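You operate a simulated robot arm through the tools that you are given. There is no shell and no other tool.

You are at the controls of a simulated robot arm. One attempt, no reset.

## Task
Take the purple cup out of the sink and half fill the sink.
Fine: cup back on the bench; sink lever closed; black pipe lever to top before the fill, to middle after. Set down upright: purple cup.

The check looks at the end state, three seconds after you hand in, the way a careful person would. Anything else that was tipped, shoved, dropped, spilled or broken makes it a failure.

## Robot
A 6-joint arm with a two-finger parallel gripper, fixed in place. Base frame: the origin is on the floor under the middle of its stand, x ahead of it, y to its left, z up. Readings come in m, rad, newtons and seconds.
With the tool pointing down near the work surface it reaches from about 0.22 to 0.66 m from the base axis. Its first joint turns from -1.152 to 1.152 rad. Payload 2.9 kg.
The tool frame sits at the grasp point between the pads (the TCP): z along the fingers, y along the line on which they close. The tips reach 0.03 m beyond it. Largest opening 0.11 m; finger width 0.02, thickness 0.01; the body of the gripper, 0.048 by 0.112 m, starts 0.055 m behind the TCP.
Orientation is that of the tool frame in the base frame, as a unit quaternion [w, x, y, z]. With the fingers straight down and closing along the base's y, the tool's x points along the base's -x, its y along +y and its z along -z.

## Interface
- The arm moves only by the tool send_rows. Its argument "moves" is text: rows parted by semicolons, each of 7 numbers parted by spaces: the finger opening in m, from 0 to 0.11, then the shift along the base's x, y, z in m, then the turn, a rotation vector about the base's x, y, z in rad. In form: fingers tx ty tz wx wy wz; .... A call has 1 to 20 rows; each row shifts and turns the commanded pose from where the row before left it. Rows are played at 5 a second. More than 0.05 m and 0.15 rad between two rows, or a gripper value outside its range, and nothing of the call is played. Where a pose cannot be reached the arm comes as near as it can. A force on the tool above 50 N (or 10 N above the force at the start of the call, whichever is more), or a blocked arm, ends the call early, and 0.2 s more pass. Each finger travels about 0.108 m/s and halts on what it meets, pressing with about 25 N; the grip force reading is that of the motor and also rises with nothing between the fingers. The clock runs only during rows and for 0.2 s after the last one: add rows that do not move to give the fingers time. It gives the time, the measured TCP pose, the force on the tool (base axes), the opening and the grip force at its end, in the units of the frame above (readings bear some noise), with the torque about the TCP (base axes, N m) and any sound that the robot's microphone picked up.
- Cameras (640 x 400 px; columns grow to the right, rows downward): "scene" is fixed at [0.0781, 0.4288, 1.3994]; the picture's right is [-0.77, -0.64, 0.00], its down [-0.27, 0.33, -0.90] and it looks along [0.58, -0.70, -0.43] (base axes); focal length 236 px, centre (320, 200). "wrist" rides on the gripper at [0.073, 0.017, -0.103] in the tool frame; the picture's right is [-0.23, 0.97, 0.00], its down [-0.76, -0.18, -0.62] and it looks along [-0.61, -0.14, 0.78] (tool axes); focal length 222 px, centre (320, 200). There is no depth. A picture from a camera that has moved, and an enlarged one, comes with that camera's place and axes in the base frame and with its lens.
- camera(camera): a new picture of that camera. The clock stands still meanwhile.
- inspect(camera, box): a new picture of the part [left, top, right, bottom] of that camera's present view, enlarged. The clock stands still meanwhile.
- hand_in(): hands the job in; it is judged then, once.

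Nothing tells you positions but the pictures and the camera data. Unless the task says otherwise, let go and move clear before handing in.

The tools are called after "Emit:" as a command line: name --argument value ..., lists and objects as JSON in quotes. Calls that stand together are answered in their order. send_rows: Moves the arm, as the interface text tells. Its arguments: {"type":"object","properties":{"moves":{"type":"string"}},"required":["moves"]} The other tools are called the same way: camera (camera) takes a picture; inspect (camera, box) takes an enlarged picture of a part of a camera's view; hand_in () hands the job in.

At the start:

```text
time: 0.0
ee_pos: [0.3063, -0.0818, 1.3602]
tcp_rot: [0.001, -0.001, 1.0, 0.001]
contact_force: [0.3, -0.1, 1.0]
torque: [-0.04, 0.06, 0.02]
width: 0.11
grasp_force: 0.1
```

scene: 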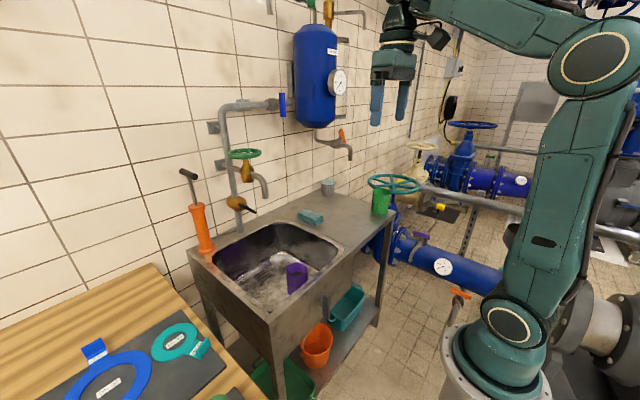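
wrist: 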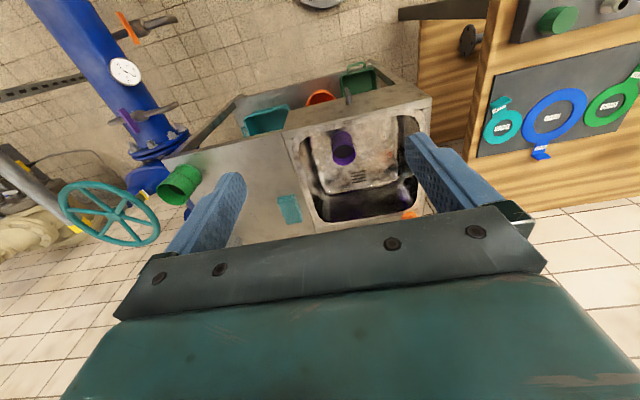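

I see a sink unit against a tiled wall with a purple cup in the basin, plus several pipes, taps and levers nearby. I'll look closer at the sink, the levers and the pipes before moving.

Emit:
inspect --camera "scene" --box '[180, 200, 360, 320]'

Emit:
inspect --camera "scene" --box '[170, 80, 370, 220]'

Emit:
inspect --camera "scene" --box '[360, 100, 540, 320]'

Emit:
inspect --camera "wrist" --box '[120, 60, 460, 270]'

Emit:
inspect --camera "scene" --box '[0, 300, 260, 400]'

Emit:
inspect --camera "scene" --box '[260, 0, 480, 170]'

```text
3.33 times, centred on (270, 260) of scene
camera zoom: at [0.0781, 0.4288, 1.3994], right [-0.77, -0.64, 0.0], down [-0.27, 0.33, -0.9], along [0.58, -0.7, -0.43], focal length 788 px, centre (487, 0)
```

zoom: 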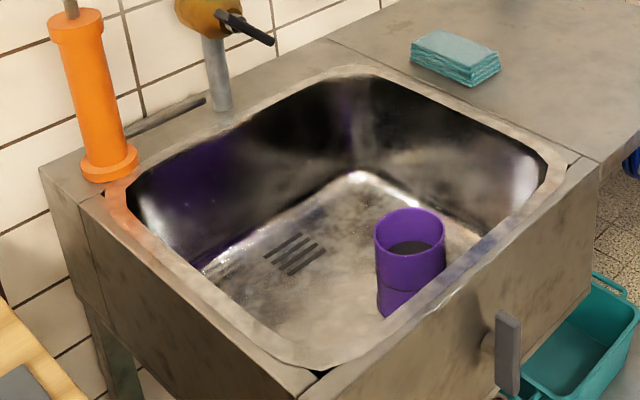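

```text
2.86 times, centred on (270, 150) of scene
camera zoom: at [0.0781, 0.4288, 1.3994], right [-0.77, -0.64, 0.0], down [-0.27, 0.33, -0.9], along [0.58, -0.7, -0.43], focal length 676 px, centre (463, 343)
```

zoom: 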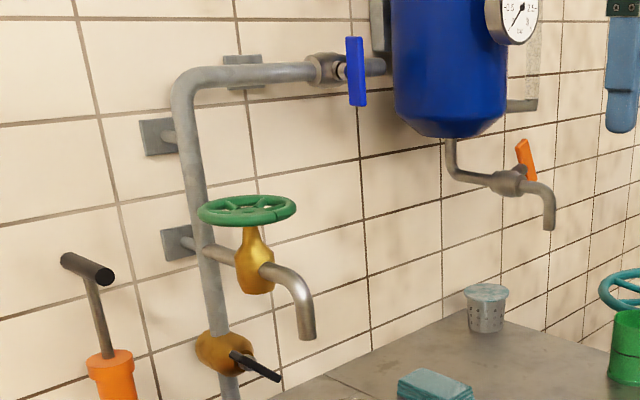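

```text
1.82 times, centred on (450, 210) of scene
camera zoom: at [0.0781, 0.4288, 1.3994], right [-0.77, -0.64, 0.0], down [-0.27, 0.33, -0.9], along [0.58, -0.7, -0.43], focal length 430 px, centre (84, 182)
```

zoom: 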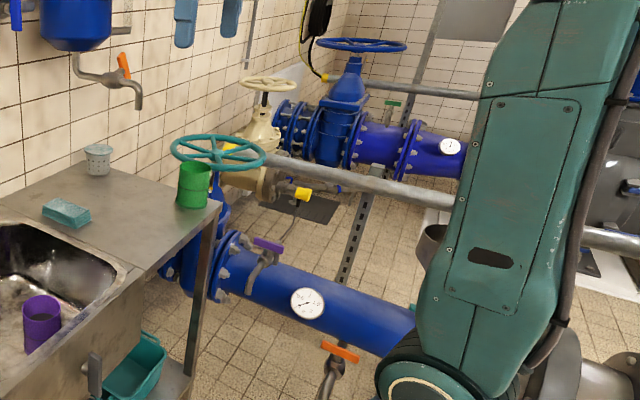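

```text
1.88 times, centred on (290, 165) of wrist
camera zoom: at [0.2347, -0.064, 1.4626], right [0.23, 0.97, 0.0], down [0.76, -0.18, 0.62], along [0.61, -0.14, -0.78], focal length 418 px, centre (376, 266)
```

zoom: 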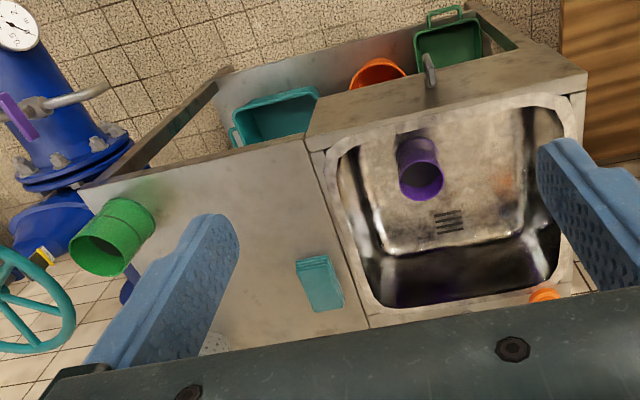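

```text
2.46 times, centred on (130, 350) of scene
camera zoom: at [0.0781, 0.4288, 1.3994], right [-0.77, -0.64, 0.0], down [-0.27, 0.33, -0.9], along [0.58, -0.7, -0.43], focal length 582 px, centre (788, -169)
```

zoom: 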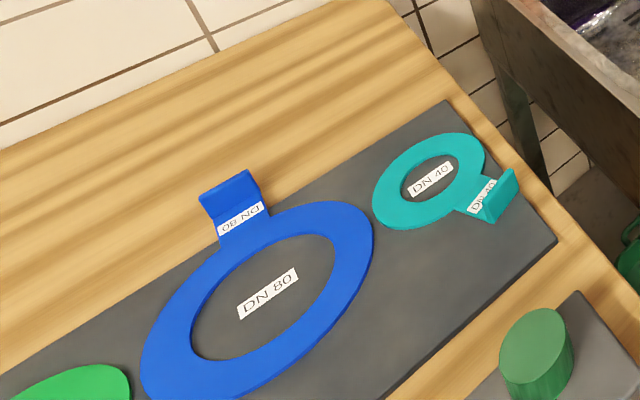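

```text
2.35 times, centred on (370, 85) of scene
camera zoom: at [0.0781, 0.4288, 1.3994], right [-0.77, -0.64, 0.0], down [-0.27, 0.33, -0.9], along [0.58, -0.7, -0.43], focal length 556 px, centre (202, 471)
```

zoom: 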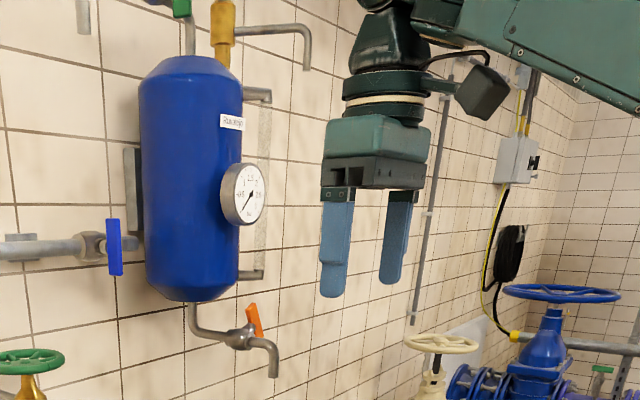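

The purple cup stands in the basin near (0.61, -0.065) with its rim at about z 0.76. The grey lever is on the sink front near (0.42, -0.02, 0.75), and the pipe with the black lever and green wheel is near y=0, x about 0.75–0.87. I'll tilt the wrist forward for a better look at the levers.

Emit:
send_rows --moves "0.11 0 0.02 -0.03 0 -0.15 0; 0.11 0 0.02 -0.03 0 -0.15 0; 0.11 0 0.02 -0.03 0 -0.15 0; 0.11 0 0.02 -0.03 0 -0.15 0; 0.11 0 0 0 0 0 0; 0.11 0 0 0 0 0 0"

Emit:
camera --camera "wrist"

Emit:
camera --camera "scene"

```text
time: 1.4
ee_pos: [0.3067, 0.0012, 1.2399]
tcp_rot: [0.296, -0.001, 0.955, 0.001]
contact_force: [0.2, 0.3, -0.3]
torque: [-0.01, -0.01, 0.02]
width: 0.1099
grasp_force: 0.0
out of reach, approached as far as the arm can: row 2
```

```text
taken
camera wrist: at [0.1901, 0.0173, 1.2831], right [0.19, 0.97, 0.13], down [0.27, -0.18, 0.94], along [0.94, -0.14, -0.3], focal length 222 px, centre (320, 200)
```

wrist: 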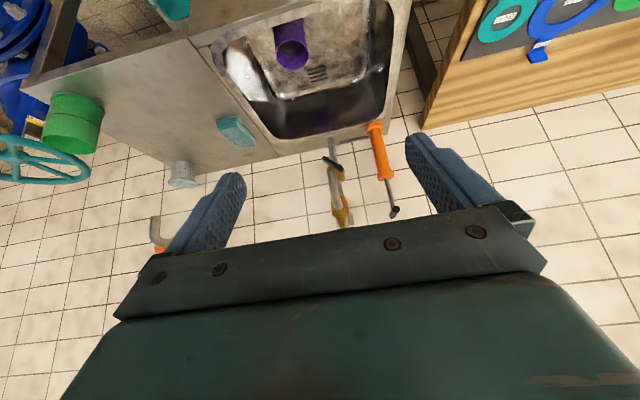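

```text
taken
```

scene: 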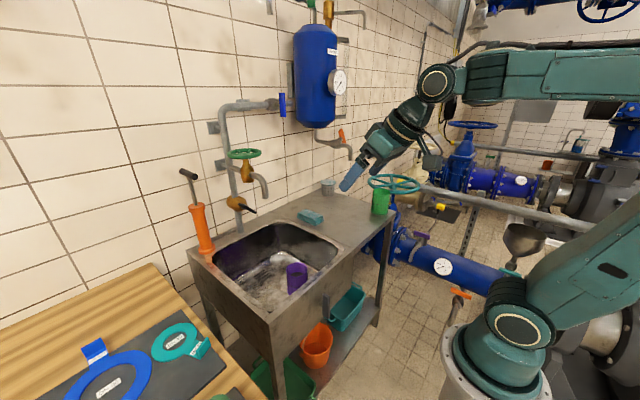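

The pipe and black lever are visible upside-down in the wrist picture. I'll enlarge them, along with the sink lever area.

Emit:
inspect --camera "wrist" --box '[290, 110, 430, 230]'

Emit:
inspect --camera "scene" --box '[200, 130, 290, 230]'

Emit:
inspect --camera "scene" --box '[290, 260, 360, 330]'

Emit:
inspect --camera "wrist" --box '[20, 0, 420, 200]'

```text
3.33 times, centred on (360, 170) of wrist
camera zoom: at [0.1901, 0.0173, 1.2831], right [0.19, 0.97, 0.13], down [0.27, -0.18, 0.94], along [0.94, -0.14, -0.3], focal length 740 px, centre (187, 300)
```

zoom: 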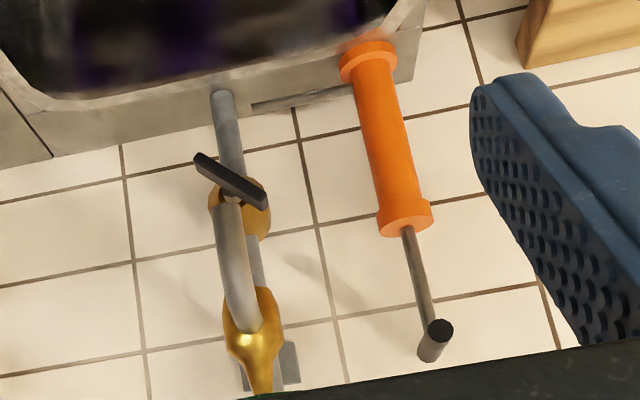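

```text
4.00 times, centred on (245, 180) of scene
camera zoom: at [0.0781, 0.4288, 1.3994], right [-0.77, -0.64, 0.0], down [-0.27, 0.33, -0.9], along [0.58, -0.7, -0.43], focal length 946 px, centre (620, 280)
```

zoom: 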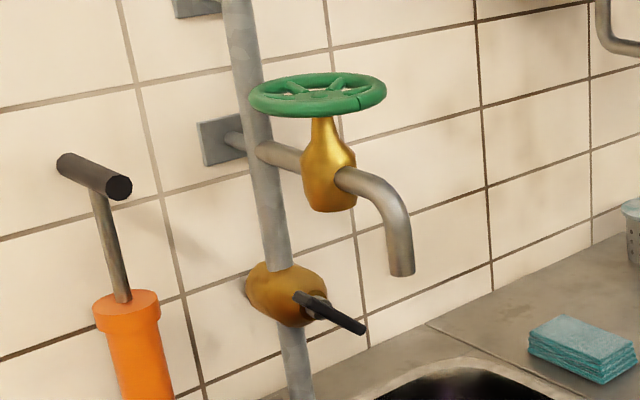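

```text
5.71 times, centred on (325, 295) of scene
camera zoom: at [0.0781, 0.4288, 1.3994], right [-0.77, -0.64, 0.0], down [-0.27, 0.33, -0.9], along [0.58, -0.7, -0.43], focal length 1351 px, centre (291, -343)
```

zoom: 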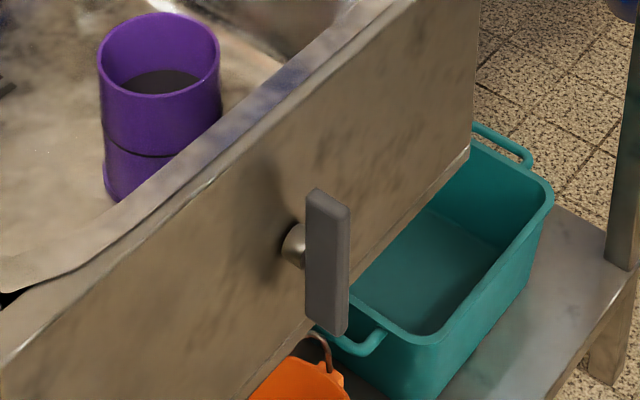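

```text
1.60 times, centred on (220, 100) of wrist
camera zoom: at [0.1901, 0.0173, 1.2831], right [0.19, 0.97, 0.13], down [0.27, -0.18, 0.94], along [0.94, -0.14, -0.3], focal length 355 px, centre (480, 360)
```

zoom: 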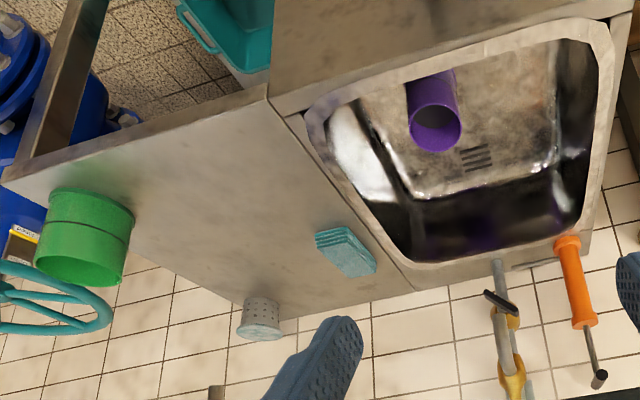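

The black lever pivots on a stem facing the robot near (0.81, 0.00, 0.995). It now points right and down, so it looks like the bottom position. Next I'll look closely at the grey sink lever from in front of the bench.

Emit:
send_rows --moves "0.11 0 0 -0.045 0 0.15 0; 0.11 0 0 -0.045 0 0.15 0; 0.11 0 0 -0.045 0 0.15 0; 0.11 0 0 -0.045 0 0.15 0; 0.11 -0.01 0 -0.045 0 0 0; 0.11 -0.01 0 -0.045 0 0 0; 0.11 0 0 0 0 0 0; 0.11 0 0 0 0 0 0"

Emit:
camera --camera "wrist"

Emit:
camera --camera "scene"

```text
time: 3.2
ee_pos: [0.2842, -0.0008, 0.9703]
tcp_rot: [0.001, 0.0, 1.0, 0.0]
contact_force: [0.1, 0.0, 0.1]
torque: [-0.01, -0.02, 0.01]
width: 0.1099
grasp_force: 0.0
```

```text
taken
camera wrist: at [0.2132, 0.016, 1.0721], right [0.23, 0.97, 0.0], down [0.76, -0.18, 0.62], along [0.61, -0.14, -0.78], focal length 222 px, centre (320, 200)
```

wrist: 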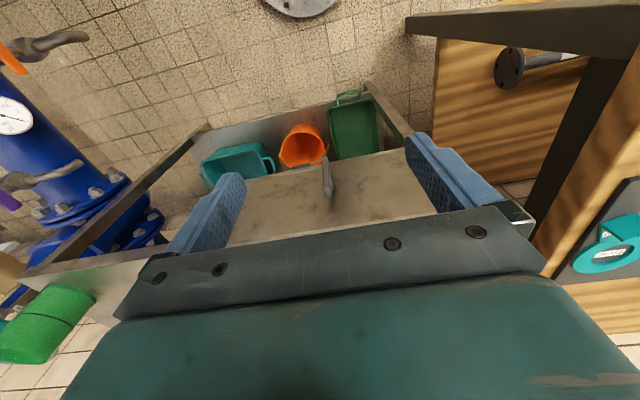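

```text
taken
```

scene: 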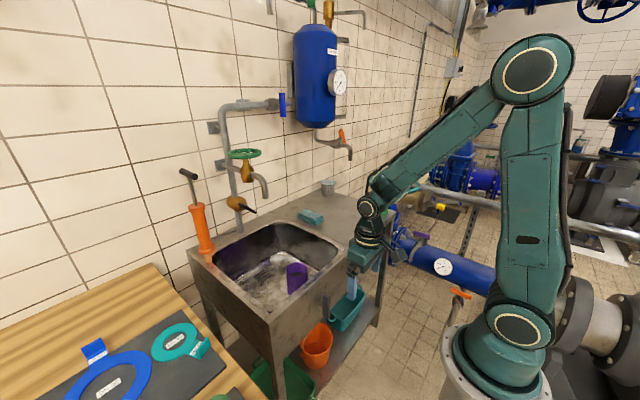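

Emit:
inspect --camera "wrist" --box '[260, 110, 400, 230]'

Emit:
inspect --camera "wrist" --box '[180, 60, 440, 230]'

```text
3.33 times, centred on (330, 170) of wrist
camera zoom: at [0.2132, 0.016, 1.0721], right [0.23, 0.97, 0.0], down [0.76, -0.18, 0.62], along [0.61, -0.14, -0.78], focal length 740 px, centre (287, 300)
```

zoom: 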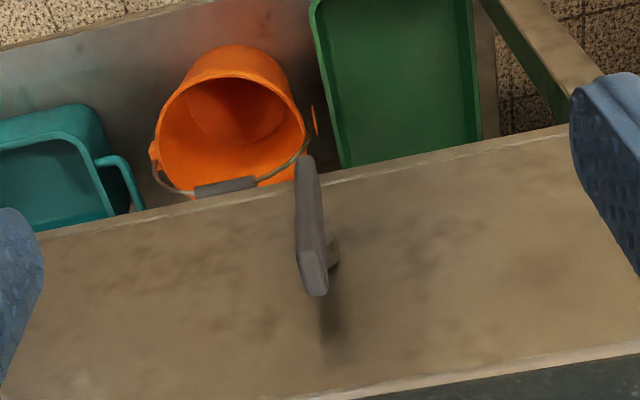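

```text
2.35 times, centred on (310, 145) of wrist
camera zoom: at [0.2132, 0.016, 1.0721], right [0.23, 0.97, 0.0], down [0.76, -0.18, 0.62], along [0.61, -0.14, -0.78], focal length 523 px, centre (344, 329)
```

zoom: 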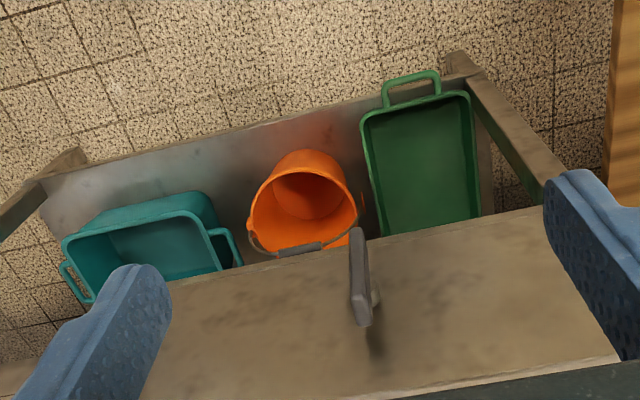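

The grey sink lever hangs vertically from a stem near its top, in line with the drain, so it looks open. I'll deal with the cup first and move above the sink for an accurate view of it.

Emit:
send_rows --moves "0.11 0.045 -0.01 0 0 0 0; 0.11 0.045 -0.01 0 0 0 0; 0.11 0.045 -0.01 0 0 0 0; 0.11 0.045 -0.015 0 0 0 0; 0.11 0.035 -0.02 0 0 0 0; 0.11 0 0 0 0 0 0; 0.11 0 0 0 0 0 0"

Emit:
camera --camera "wrist"

Emit:
camera --camera "scene"

```text
time: 4.8
ee_pos: [0.5033, -0.0676, 0.9702]
tcp_rot: [0.001, 0.0, 1.0, 0.001]
contact_force: [-0.2, 1.0, 0.1]
torque: [0.04, 0.03, 0.02]
width: 0.1102
grasp_force: 0.0
```

```text
taken
camera wrist: at [0.4312, -0.0508, 1.0731], right [0.23, 0.97, 0.0], down [0.76, -0.18, 0.62], along [0.61, -0.14, -0.78], focal length 222 px, centre (320, 200)
```

wrist: 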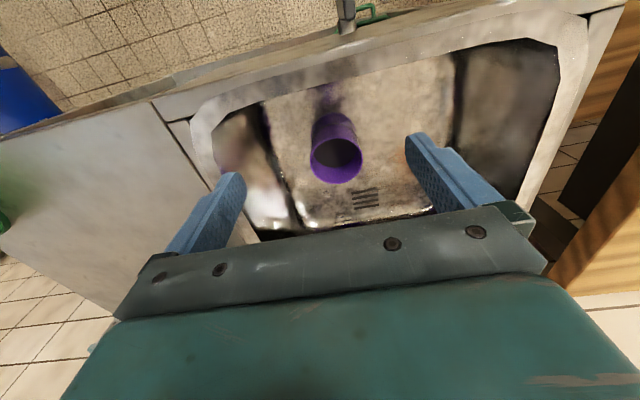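

```text
taken
```

scene: 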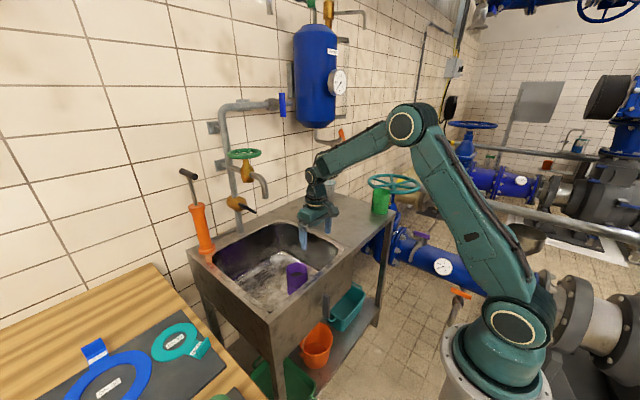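

Emit:
inspect --camera "wrist" --box '[220, 60, 480, 240]'

```text
2.22 times, centred on (350, 150) of wrist
camera zoom: at [0.4312, -0.0508, 1.0731], right [0.23, 0.97, 0.0], down [0.76, -0.18, 0.62], along [0.61, -0.14, -0.78], focal length 494 px, centre (253, 311)
```

zoom: 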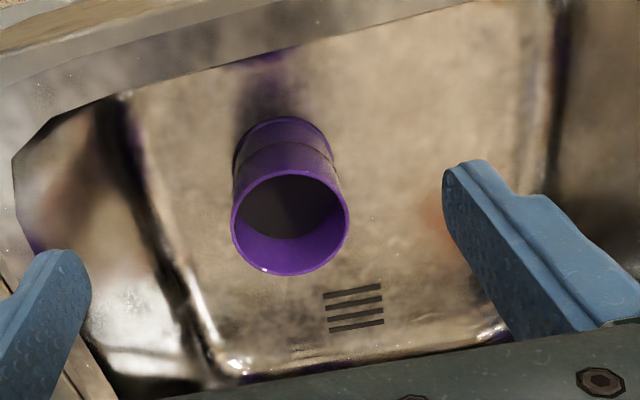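

The cup rim is centred near (0.603, -0.063, 0.762) and is about 0.084 m across. I'll move above it and part way down, then check alignment.

Emit:
send_rows --moves "0.11 0.045 0.002 0 0 0 0; 0.11 0.045 0.0026 0 0 0 0; 0.11 0.01 0 -0.03 0 0 0; 0.11 0 0 -0.045 0 0 0; 0.11 0 0 -0.045 0 0 0; 0.11 0 0 -0.03 0 0 0; 0.11 0 0 0 0 0 0; 0.11 0 0 0 0 0 0"

Emit:
camera --camera "wrist"

Emit:
inspect --camera "scene" --box '[200, 180, 380, 320]'

```text
time: 6.6
ee_pos: [0.6037, -0.0637, 0.8188]
tcp_rot: [0.0, 0.0, 1.0, 0.0]
contact_force: [-0.7, -0.9, 0.2]
torque: [0.0, 0.0, 0.01]
width: 0.11
grasp_force: 0.1
```

```text
taken
camera wrist: at [0.5313, -0.0455, 0.9216], right [0.23, 0.97, 0.0], down [0.76, -0.18, 0.62], along [0.61, -0.14, -0.78], focal length 222 px, centre (320, 200)
```

wrist: 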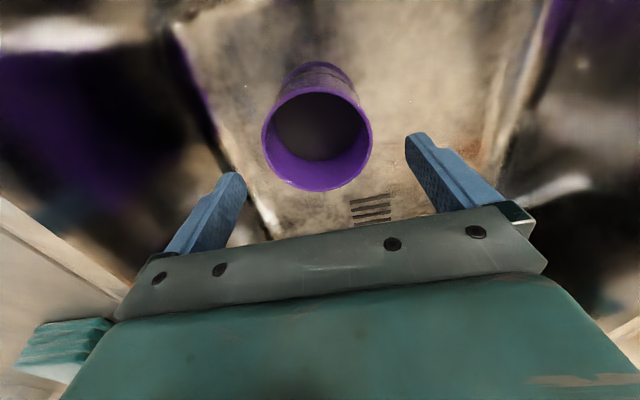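

```text
2.86 times, centred on (290, 250) of scene
camera zoom: at [0.0781, 0.4288, 1.3994], right [-0.77, -0.64, 0.0], down [-0.27, 0.33, -0.9], along [0.58, -0.7, -0.43], focal length 676 px, centre (406, 57)
```

zoom: 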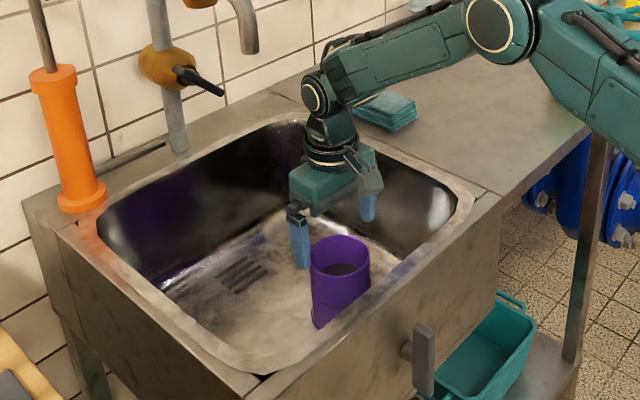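

The TCP is aligned with the cup. I'll descend and grip it.

Emit:
send_rows --moves "0.11 -0.003 0 -0.03 0 0 0; 0.11 0 0 -0.03 0 0 0; 0.11 0 0 -0.028 0 0 0; 0.11 0 0 0 0 0 0; 0.11 0 0 0 0 0 0"

Emit:
camera --camera "wrist"

```text
time: 7.8
ee_pos: [0.5993, -0.0625, 0.7314]
tcp_rot: [0.001, -0.001, 1.0, 0.0]
contact_force: [0.3, 0.6, 0.7]
torque: [-0.01, -0.01, -0.04]
width: 0.1102
grasp_force: 0.1
```

```text
taken
camera wrist: at [0.5275, -0.0443, 0.8338], right [0.23, 0.97, 0.0], down [0.76, -0.18, 0.62], along [0.61, -0.14, -0.78], focal length 222 px, centre (320, 200)
```

wrist: 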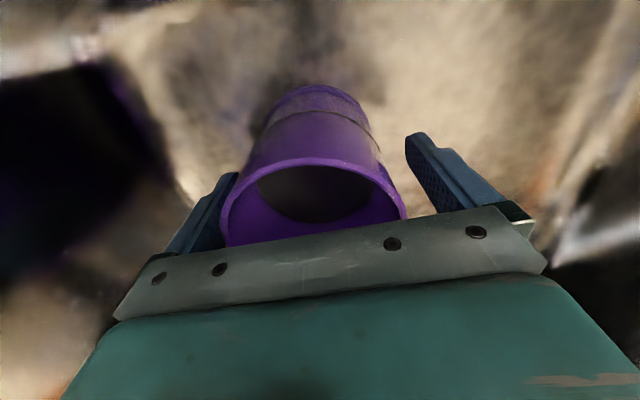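

The cup sits between the fingers, so I'll close on it.

Emit:
send_rows --moves "0.095 0 0 0 0 0 0; 0.088 0 0 0 0 0 0; 0.08 0 0 0 0 0 0; 0.07 0 0 0 0 0 0; 0.06 0 0 0 0 0 0; 0.06 0 0 0 0 0 0"

Emit:
camera --camera "wrist"

```text
time: 9.2
ee_pos: [0.5998, -0.061, 0.7321]
tcp_rot: [0.001, 0.0, 1.0, 0.0]
contact_force: [-0.2, 0.8, 1.2]
torque: [-0.06, 0.02, -0.04]
width: 0.0834
grasp_force: 25.2
```

```text
taken
camera wrist: at [0.5275, -0.0443, 0.834], right [0.23, 0.97, 0.0], down [0.76, -0.18, 0.62], along [0.61, -0.14, -0.78], focal length 222 px, centre (320, 200)
```

wrist: 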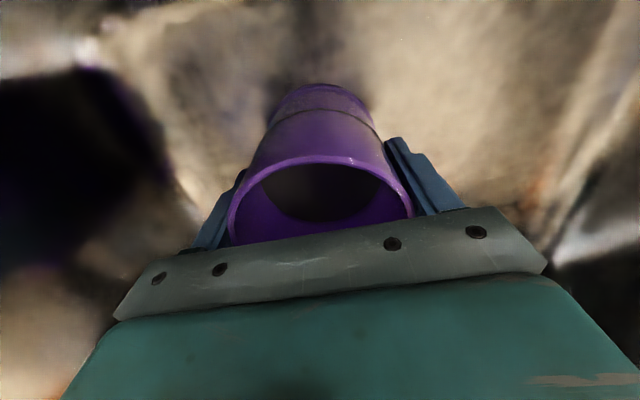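

The cup is held (0.083 m). I'll lift it straight up, clear of the sink rim.

Emit:
send_rows --moves "0.06 0 0 0.02 0 0 0; 0.06 0 0 0.04 0 0 0; 0.06 0 0 0.04 0 0 0; 0.06 0 0 0.04 0 0 0; 0.06 0 0 0.04 0 0 0; 0.06 0 0 0.04 0 0 0; 0.06 0 0 0.04 0 0 0; 0.06 0 0 0.02 0 0 0; 0.06 0 0 0 0 0 0; 0.06 0 0 0 0 0 0"

Emit:
camera --camera "wrist"

Emit:
camera --camera "scene"

```text
time: 11.4
ee_pos: [0.5971, -0.0614, 1.0113]
tcp_rot: [0.002, 0.0, 1.0, 0.0]
contact_force: [0.1, -0.7, -0.6]
torque: [0.02, -0.01, 0.0]
width: 0.0601
grasp_force: 0.1
```

```text
taken
camera wrist: at [0.5251, -0.045, 1.1153], right [0.23, 0.97, 0.0], down [0.76, -0.18, 0.62], along [0.61, -0.14, -0.78], focal length 222 px, centre (320, 200)
```

wrist: 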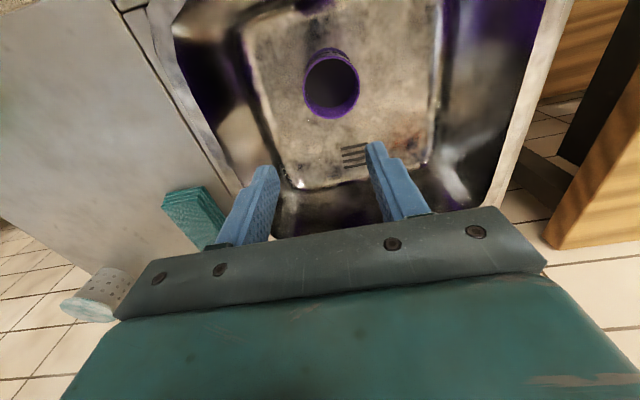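

```text
taken
```

scene: 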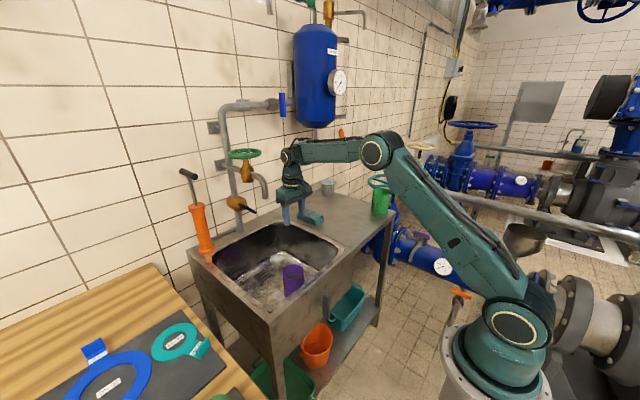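

The cup slipped out of the grip and stayed in the sink. I'll look at its shape and position to find a better grip.

Emit:
inspect --camera "wrist" --box '[250, 20, 430, 150]'

Emit:
inspect --camera "scene" --box '[260, 245, 330, 310]'

Emit:
inspect --camera "scene" --box '[340, 170, 420, 230]'

```text
3.08 times, centred on (340, 85) of wrist
camera zoom: at [0.5251, -0.045, 1.1153], right [0.23, 0.97, 0.0], down [0.76, -0.18, 0.62], along [0.61, -0.14, -0.78], focal length 684 px, centre (258, 554)
```

zoom: 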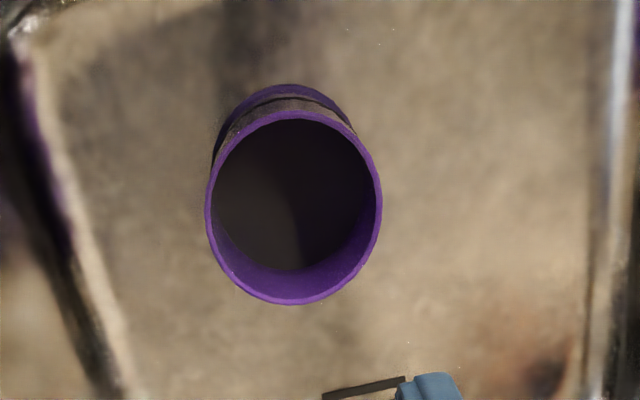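

```text
6.15 times, centred on (295, 278) of scene
camera zoom: at [0.0781, 0.4288, 1.3994], right [-0.77, -0.64, 0.0], down [-0.27, 0.33, -0.9], along [0.58, -0.7, -0.43], focal length 1455 px, centre (474, -277)
```

zoom: 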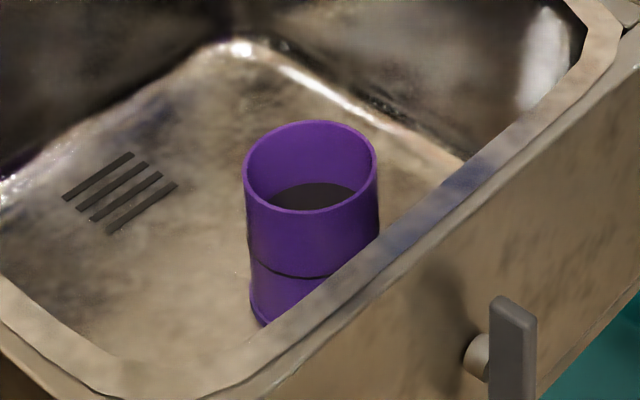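

```text
6.67 times, centred on (380, 200) of scene
camera zoom: at [0.0781, 0.4288, 1.3994], right [-0.77, -0.64, 0.0], down [-0.27, 0.33, -0.9], along [0.58, -0.7, -0.43], focal length 1576 px, centre (-80, 200)
```

zoom: 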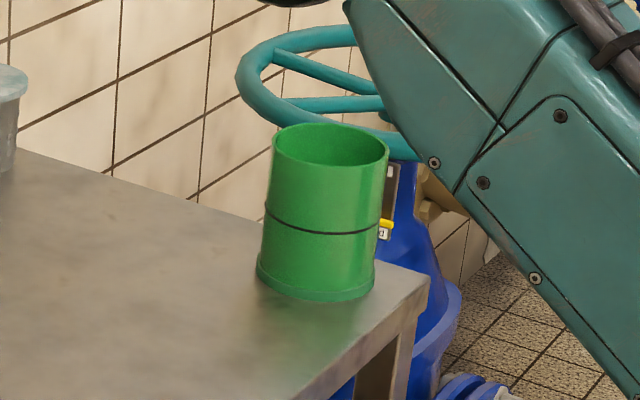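

The cup is a plain cylinder, still upright, now at about (0.603, -0.046). I'll re-approach centred on it, grip lower with more pad contact, and lift very slowly while checking for slip.

Emit:
send_rows --moves "0.11 0.006 0.0155 0 0 0 0; 0.11 0 0 -0.045 0 0 0; 0.11 0 0 -0.045 0 0 0; 0.11 0 0 -0.045 0 0 0; 0.11 0 0 -0.045 0 0 0; 0.11 0 0 0 0 0 0; 0.11 0 0 0 0 0 0"

Emit:
camera --camera "wrist"

```text
time: 13.0
ee_pos: [0.6046, -0.046, 0.8297]
tcp_rot: [0.001, 0.0, 1.0, 0.001]
contact_force: [0.4, 0.2, 0.4]
torque: [0.03, 0.0, -0.01]
width: 0.1102
grasp_force: 0.1
```

```text
taken
camera wrist: at [0.533, -0.0282, 0.9323], right [0.23, 0.97, 0.0], down [0.76, -0.18, 0.62], along [0.61, -0.14, -0.78], focal length 222 px, centre (320, 200)
```

wrist: 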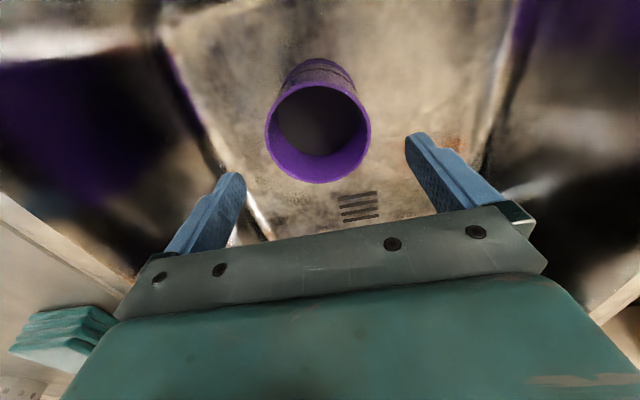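

The cup centre is near (0.600, -0.045). I'll descend a little lower than before and close gently.

Emit:
send_rows --moves "0.11 -0.005 0.001 -0.03 0 0 0; 0.11 0 0 -0.03 0 0 0; 0.11 0 0 -0.03 0 0 0; 0.11 0 0 -0.023 0 0 0; 0.11 0 0 0 0 0 0; 0.1 0 0 0 0 0 0; 0.092 0 0 0 0 0 0; 0.087 0 0 0 0 0 0; 0.08 0 0 0 0 0 0; 0.06 0 0 0 0 0 0; 0.03 0 0 0 0 0 0; 0.03 0 0 0 0 0 0"

Emit:
camera --camera "wrist"

Emit:
inspect --camera "scene" --box '[230, 200, 350, 310]'

```text
time: 15.6
ee_pos: [0.6013, -0.0443, 0.7191]
tcp_rot: [0.0, 0.0, 1.0, -0.001]
contact_force: [0.3, 0.6, 0.2]
torque: [0.0, -0.02, 0.02]
width: 0.0833
grasp_force: 25.2
```

```text
taken
camera wrist: at [0.5289, -0.0277, 0.822], right [0.23, 0.97, 0.0], down [0.76, -0.18, 0.62], along [0.61, -0.14, -0.78], focal length 222 px, centre (320, 200)
```

wrist: 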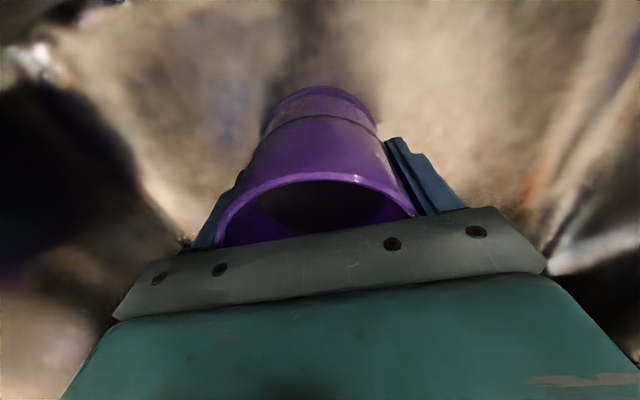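

```text
3.64 times, centred on (290, 255) of scene
camera zoom: at [0.0781, 0.4288, 1.3994], right [-0.77, -0.64, 0.0], down [-0.27, 0.33, -0.9], along [0.58, -0.7, -0.43], focal length 860 px, centre (429, 0)
```

zoom: 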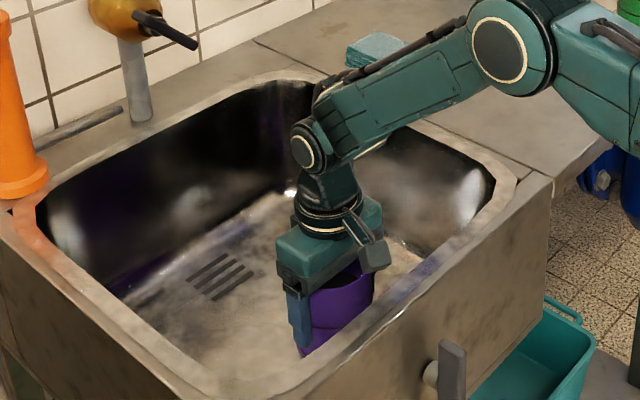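

It is gripped again at 0.083 m. I'll lift 1 cm very slowly and check the load and slip.

Emit:
send_rows --moves "0.03 0 0 0.003 0 0 0; 0.03 0 0 0.003 0 0 0; 0.03 0 0 0.004 0 0 0; 0.03 0 0 0 0 0 0"

Emit:
camera --camera "wrist"

```text
time: 16.6
ee_pos: [0.6006, -0.0449, 0.7298]
tcp_rot: [0.0, 0.0, 1.0, 0.0]
contact_force: [0.5, -1.0, -1.1]
torque: [0.01, -0.02, 0.02]
width: 0.0836
grasp_force: 24.5
```

```text
taken
camera wrist: at [0.529, -0.0276, 0.8316], right [0.23, 0.97, 0.0], down [0.76, -0.18, 0.62], along [0.61, -0.14, -0.78], focal length 222 px, centre (320, 200)
```

wrist: 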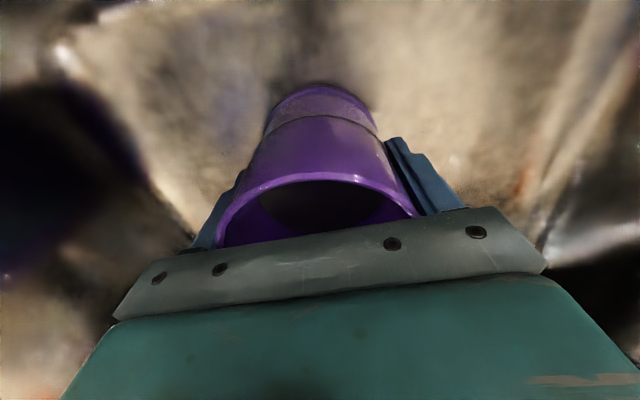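

The cup came up with the gripper, so slow lifting works. I'll continue in small steps.

Emit:
send_rows --moves "0.03 0 0 0.006 0 0 0; 0.03 0 0 0.008 0 0 0; 0.03 0 0 0.01 0 0 0; 0.03 0 0 0.01 0 0 0; 0.03 0 0 0.01 0 0 0; 0.03 0 0 0.008 0 0 0; 0.03 0 0 0.004 0 0 0; 0.03 0 0 0 0 0 0"

Emit:
camera --camera "wrist"

Emit:
inspect --camera "scene" --box '[230, 200, 350, 310]'

```text
time: 18.4
ee_pos: [0.6007, -0.0444, 0.7853]
tcp_rot: [0.001, 0.0, 1.0, 0.0]
contact_force: [0.4, -0.5, -0.7]
torque: [0.01, 0.02, -0.07]
width: 0.083
grasp_force: 25.1
```

```text
taken
camera wrist: at [0.5275, -0.0276, 0.8876], right [0.23, 0.97, 0.0], down [0.76, -0.18, 0.62], along [0.61, -0.14, -0.78], focal length 222 px, centre (320, 200)
```

wrist: 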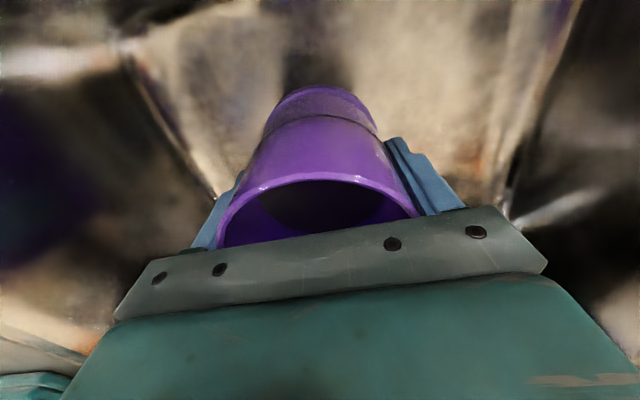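

```text
3.64 times, centred on (290, 255) of scene
camera zoom: at [0.0781, 0.4288, 1.3994], right [-0.77, -0.64, 0.0], down [-0.27, 0.33, -0.9], along [0.58, -0.7, -0.43], focal length 860 px, centre (429, 0)
```

zoom: 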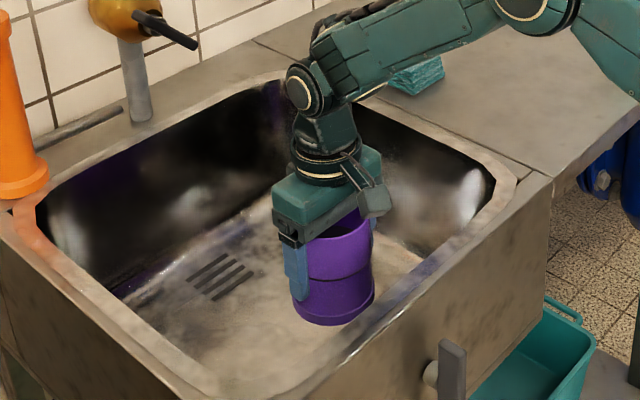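

The cup is firmly held and clear of the floor. I'll keep raising it slowly until the base is above the counter.

Emit:
send_rows --moves "0.03 0 0 0.006 0 0 0; 0.03 0 0 0.01 0 0 0; 0.03 0 0 0.012 0 0 0; 0.03 0 0 0.014 0 0 0; 0.03 0 0 0.014 0 0 0; 0.03 0 0 0.014 0 0 0; 0.03 0 0 0.014 0 0 0; 0.03 0 0 0.014 0 0 0; 0.03 0 0 0.014 0 0 0; 0.03 0 0 0.014 0 0 0; 0.03 0 0 0.014 0 0 0; 0.03 0 0 0.014 0 0 0; 0.03 0 0 0.014 0 0 0; 0.03 0 0 0.014 0 0 0; 0.03 0 0 0.012 0 0 0; 0.03 0 0 0.008 0 0 0; 0.03 0 0 0.004 0 0 0; 0.03 0 0 0 0 0 0"

Emit:
camera --camera "wrist"

Emit:
camera --camera "scene"

```text
time: 22.2
ee_pos: [0.6, -0.045, 0.9914]
tcp_rot: [0.0, 0.0, 1.0, 0.0]
contact_force: [0.0, -0.1, -0.6]
torque: [-0.03, -0.01, 0.02]
width: 0.0833
grasp_force: 25.6
```

```text
taken
camera wrist: at [0.5274, -0.0281, 1.0939], right [0.23, 0.97, 0.0], down [0.76, -0.18, 0.62], along [0.61, -0.14, -0.78], focal length 222 px, centre (320, 200)
```

wrist: 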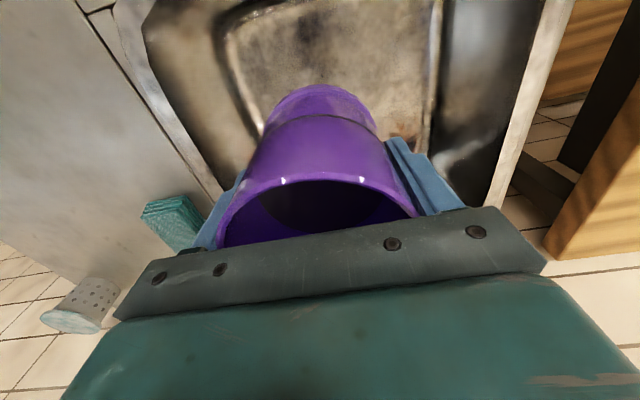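

```text
taken
```

scene: 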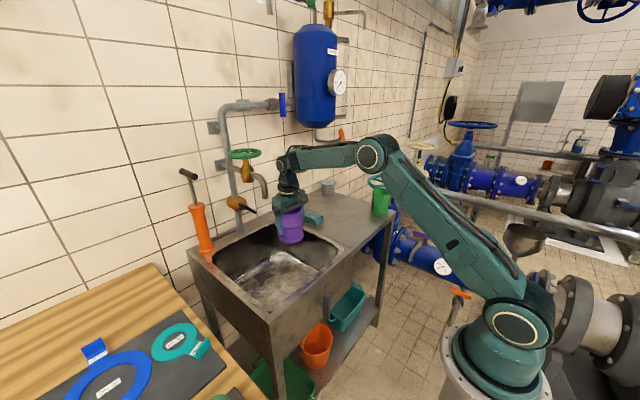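

The cup base is clear above the counter. I'll carry it to the right, over the steel bench between the sink and the green cup.

Emit:
send_rows --moves "0.03 -0.002 -0.006 0 0 0 0; 0.03 -0.004 -0.012 0 0 0 0; 0.03 -0.0055 -0.018 0 0 0 0; 0.03 -0.0055 -0.018 0 0 0 0; 0.03 -0.0055 -0.018 0 0 0 0; 0.03 -0.0055 -0.018 0 0 0 0; 0.03 -0.0055 -0.018 0 0 0 0; 0.03 -0.0055 -0.018 0 0 0 0; 0.03 -0.0055 -0.018 0 0 0 0; 0.03 -0.0055 -0.018 0 0 0 0; 0.03 -0.0055 -0.018 0 0 0 0; 0.03 -0.0055 -0.018 0 0 0 0; 0.03 -0.0055 -0.018 0 0 0 0; 0.03 -0.0055 -0.018 0 0 0 0; 0.03 -0.0055 -0.018 0 0 0 0; 0.03 -0.0055 -0.018 0 0 0 0; 0.03 -0.0055 -0.018 0 0 0 0; 0.03 -0.004 -0.012 0 0 0 0; 0.03 -0.002 -0.006 0 0 0 0; 0.03 0 0 0 0 0 0"

Emit:
camera --camera "wrist"

Emit:
camera --camera "scene"

```text
time: 26.4
ee_pos: [0.5043, -0.3503, 0.9916]
tcp_rot: [0.001, 0.0, 1.0, 0.0]
contact_force: [0.2, 0.3, -0.6]
torque: [0.01, 0.01, 0.0]
width: 0.0834
grasp_force: 24.1
```

```text
taken
camera wrist: at [0.4324, -0.3335, 1.0937], right [0.23, 0.97, 0.0], down [0.76, -0.18, 0.62], along [0.61, -0.14, -0.78], focal length 222 px, centre (320, 200)
```

wrist: 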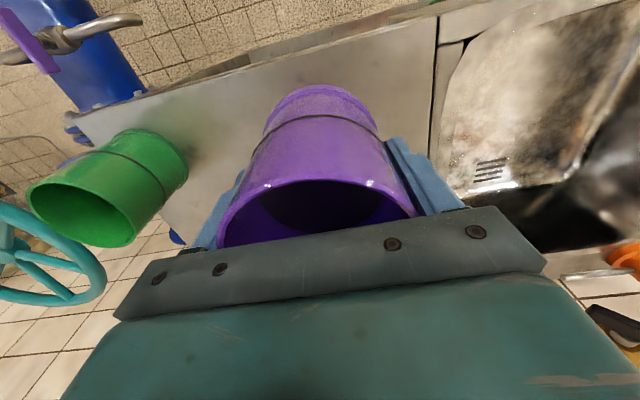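

```text
taken
```

scene: 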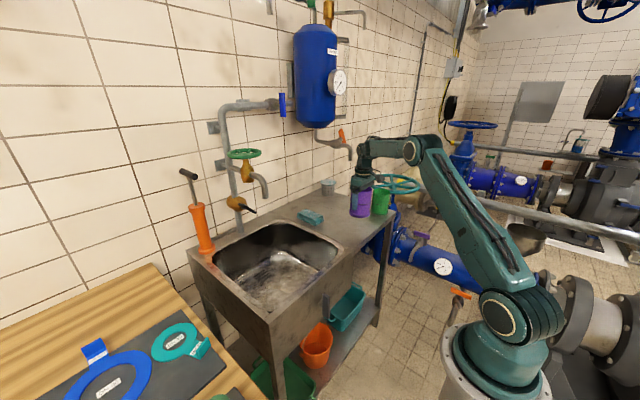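

The cup hangs over the bench at (0.504, -0.35). I'll nudge it a little away from the front edge and lower it slowly.

Emit:
send_rows --moves "0.03 0.008 0 -0.004 0 0 0; 0.03 0.008 0 -0.008 0 0 0; 0.03 0.004 0 -0.01 0 0 0; 0.03 0 0 -0.01 0 0 0; 0.03 0 0 -0.008 0 0 0; 0.03 0 0 -0.004 0 0 0; 0.03 0 0 0 0 0 0"

Emit:
inspect --camera "scene" --box '[310, 160, 430, 250]'

Emit:
camera --camera "wrist"

```text
time: 28.0
ee_pos: [0.5255, -0.3505, 0.9469]
tcp_rot: [0.001, 0.001, 1.0, 0.0]
contact_force: [-0.1, 0.9, -0.7]
torque: [0.0, -0.03, 0.01]
width: 0.0833
grasp_force: 25.3
```

```text
4.44 times, centred on (370, 205) of scene
camera zoom: at [0.0781, 0.4287, 1.3994], right [-0.77, -0.64, 0.0], down [-0.27, 0.33, -0.9], along [0.58, -0.7, -0.43], focal length 1051 px, centre (98, 178)
```

zoom: 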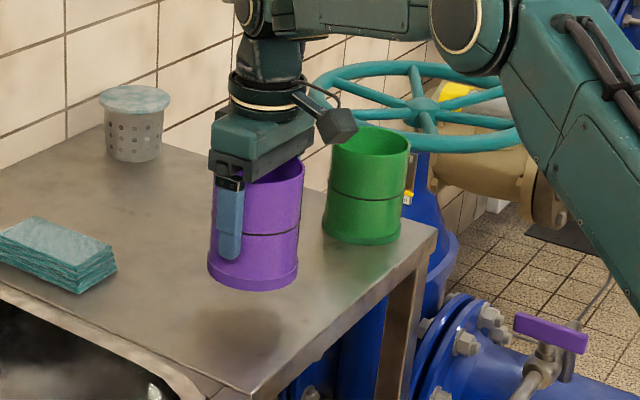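

```text
taken
camera wrist: at [0.4534, -0.3337, 1.05], right [0.23, 0.97, 0.0], down [0.76, -0.18, 0.62], along [0.61, -0.14, -0.78], focal length 222 px, centre (320, 200)
```

wrist: 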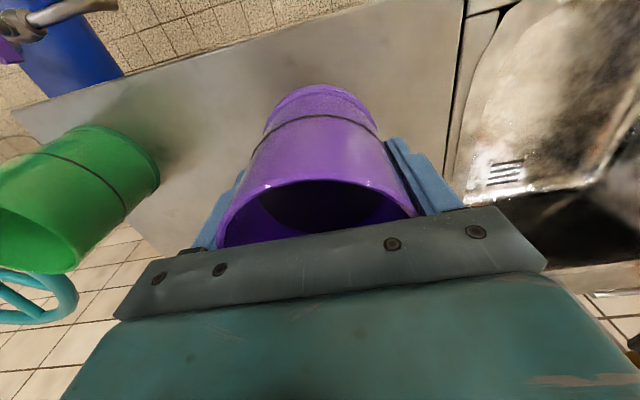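

The base is about 3 cm above the bench. I'll lower in small steps until I feel contact.

Emit:
send_rows --moves "0.03 0 0 -0.005 0 0 0; 0.03 0 0 -0.006 0 0 0; 0.03 0 0 -0.005 0 0 0; 0.03 0 0 -0.003 0 0 0; 0.03 0 0 0 0 0 0"

Emit:
inspect --camera "scene" --box '[310, 160, 430, 250]'

```text
time: 29.2
ee_pos: [0.5251, -0.3509, 0.9273]
tcp_rot: [0.001, -0.001, 1.0, 0.001]
contact_force: [-0.5, 0.6, -0.9]
torque: [-0.01, -0.03, -0.02]
width: 0.0834
grasp_force: 24.8
```

```text
4.44 times, centred on (370, 205) of scene
camera zoom: at [0.0781, 0.4287, 1.3994], right [-0.77, -0.64, 0.0], down [-0.27, 0.33, -0.9], along [0.58, -0.7, -0.43], focal length 1051 px, centre (98, 178)
```

zoom: 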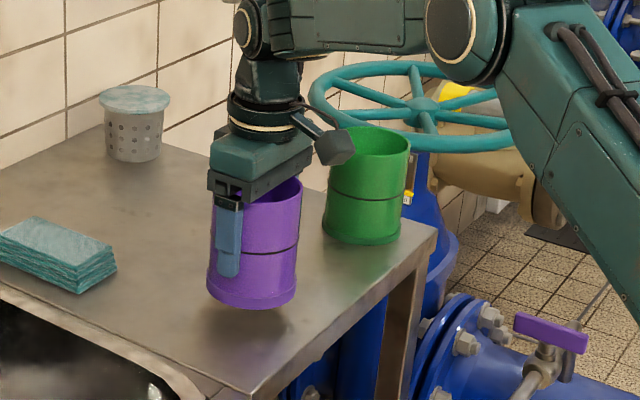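

Emit:
send_rows --moves "0.03 0 0 -0.003 0 0 0; 0.03 0 0 -0.002 0 0 0; 0.03 0 0 -0.002 0 0 0; 0.03 0 0 0 0 0 0"

Emit:
inspect --camera "scene" --box '[340, 190, 410, 245]'

```text
time: 30.2
ee_pos: [0.5256, -0.3516, 0.9204]
tcp_rot: [0.0, 0.0, 1.0, 0.0]
contact_force: [-0.7, 0.4, -1.5]
torque: [0.02, 0.0, -0.01]
width: 0.0835
grasp_force: 24.6
```

```text
7.27 times, centred on (375, 218) of scene
camera zoom: at [0.0781, 0.4287, 1.3994], right [-0.77, -0.64, 0.0], down [-0.27, 0.33, -0.9], along [0.58, -0.7, -0.43], focal length 1720 px, centre (-80, 73)
```

zoom: 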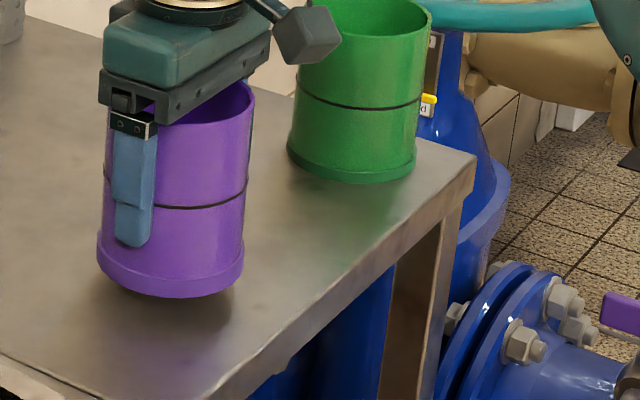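

Emit:
send_rows --moves "0.03 0 0 -0.002 0 0 0; 0.03 0 0 -0.0015 0 0 0; 0.03 0 0 -0.0015 0 0 0; 0.03 0 0 0 0 0 0"

Emit:
inspect --camera "scene" --box '[340, 190, 410, 245]'

```text
time: 31.2
ee_pos: [0.5262, -0.3499, 0.9158]
tcp_rot: [0.001, 0.0, 1.0, 0.0]
contact_force: [0.6, 0.1, -0.7]
torque: [0.04, 0.02, 0.01]
width: 0.0833
grasp_force: 25.1
```

```text
7.27 times, centred on (375, 218) of scene
camera zoom: at [0.0781, 0.4287, 1.3994], right [-0.77, -0.64, 0.0], down [-0.27, 0.33, -0.9], along [0.58, -0.7, -0.43], focal length 1720 px, centre (-80, 73)
```

zoom: 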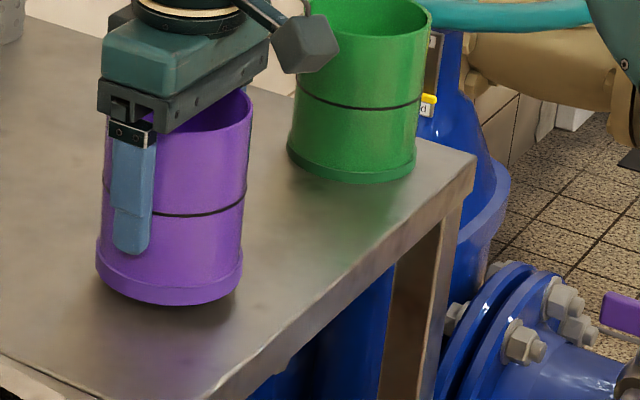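

Emit:
send_rows --moves "0.03 0 0 -0.0015 0 0 0; 0.03 0 0 -0.0015 0 0 0; 0.03 0 0 0 0 0 0"

Emit:
inspect --camera "scene" --box '[340, 190, 410, 245]'

```text
time: 32.0
ee_pos: [0.5256, -0.3499, 0.9137]
tcp_rot: [0.0, 0.0, 1.0, 0.001]
contact_force: [-0.9, -0.1, -2.1]
torque: [-0.03, -0.04, 0.02]
width: 0.0831
grasp_force: 25.1
```

```text
7.27 times, centred on (375, 218) of scene
camera zoom: at [0.0781, 0.4287, 1.3994], right [-0.77, -0.64, 0.0], down [-0.27, 0.33, -0.9], along [0.58, -0.7, -0.43], focal length 1720 px, centre (-80, 73)
```

zoom: 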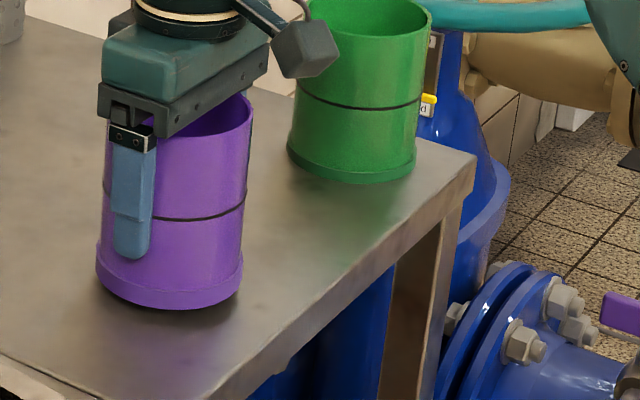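

Emit:
send_rows --moves "0.03 0 0 -0.0015 0 0 0; 0.03 0 0 -0.0015 0 0 0; 0.03 0 0 0 0 0 0"

Emit:
inspect --camera "scene" --box '[340, 200, 395, 245]'

```text
time: 32.8
ee_pos: [0.5254, -0.3528, 0.91]
tcp_rot: [0.0, 0.001, 1.0, 0.001]
contact_force: [0.4, -0.9, -0.1]
torque: [0.02, 0.0, 0.02]
width: 0.0834
grasp_force: 25.2
```

```text
8.89 times, centred on (368, 222) of scene
camera zoom: at [0.0781, 0.4287, 1.3994], right [-0.77, -0.64, 0.0], down [-0.27, 0.33, -0.9], along [0.58, -0.7, -0.43], focal length 2102 px, centre (-102, 0)
```

zoom: 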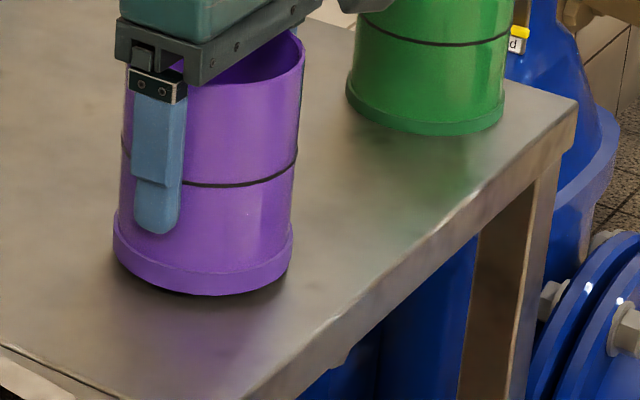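

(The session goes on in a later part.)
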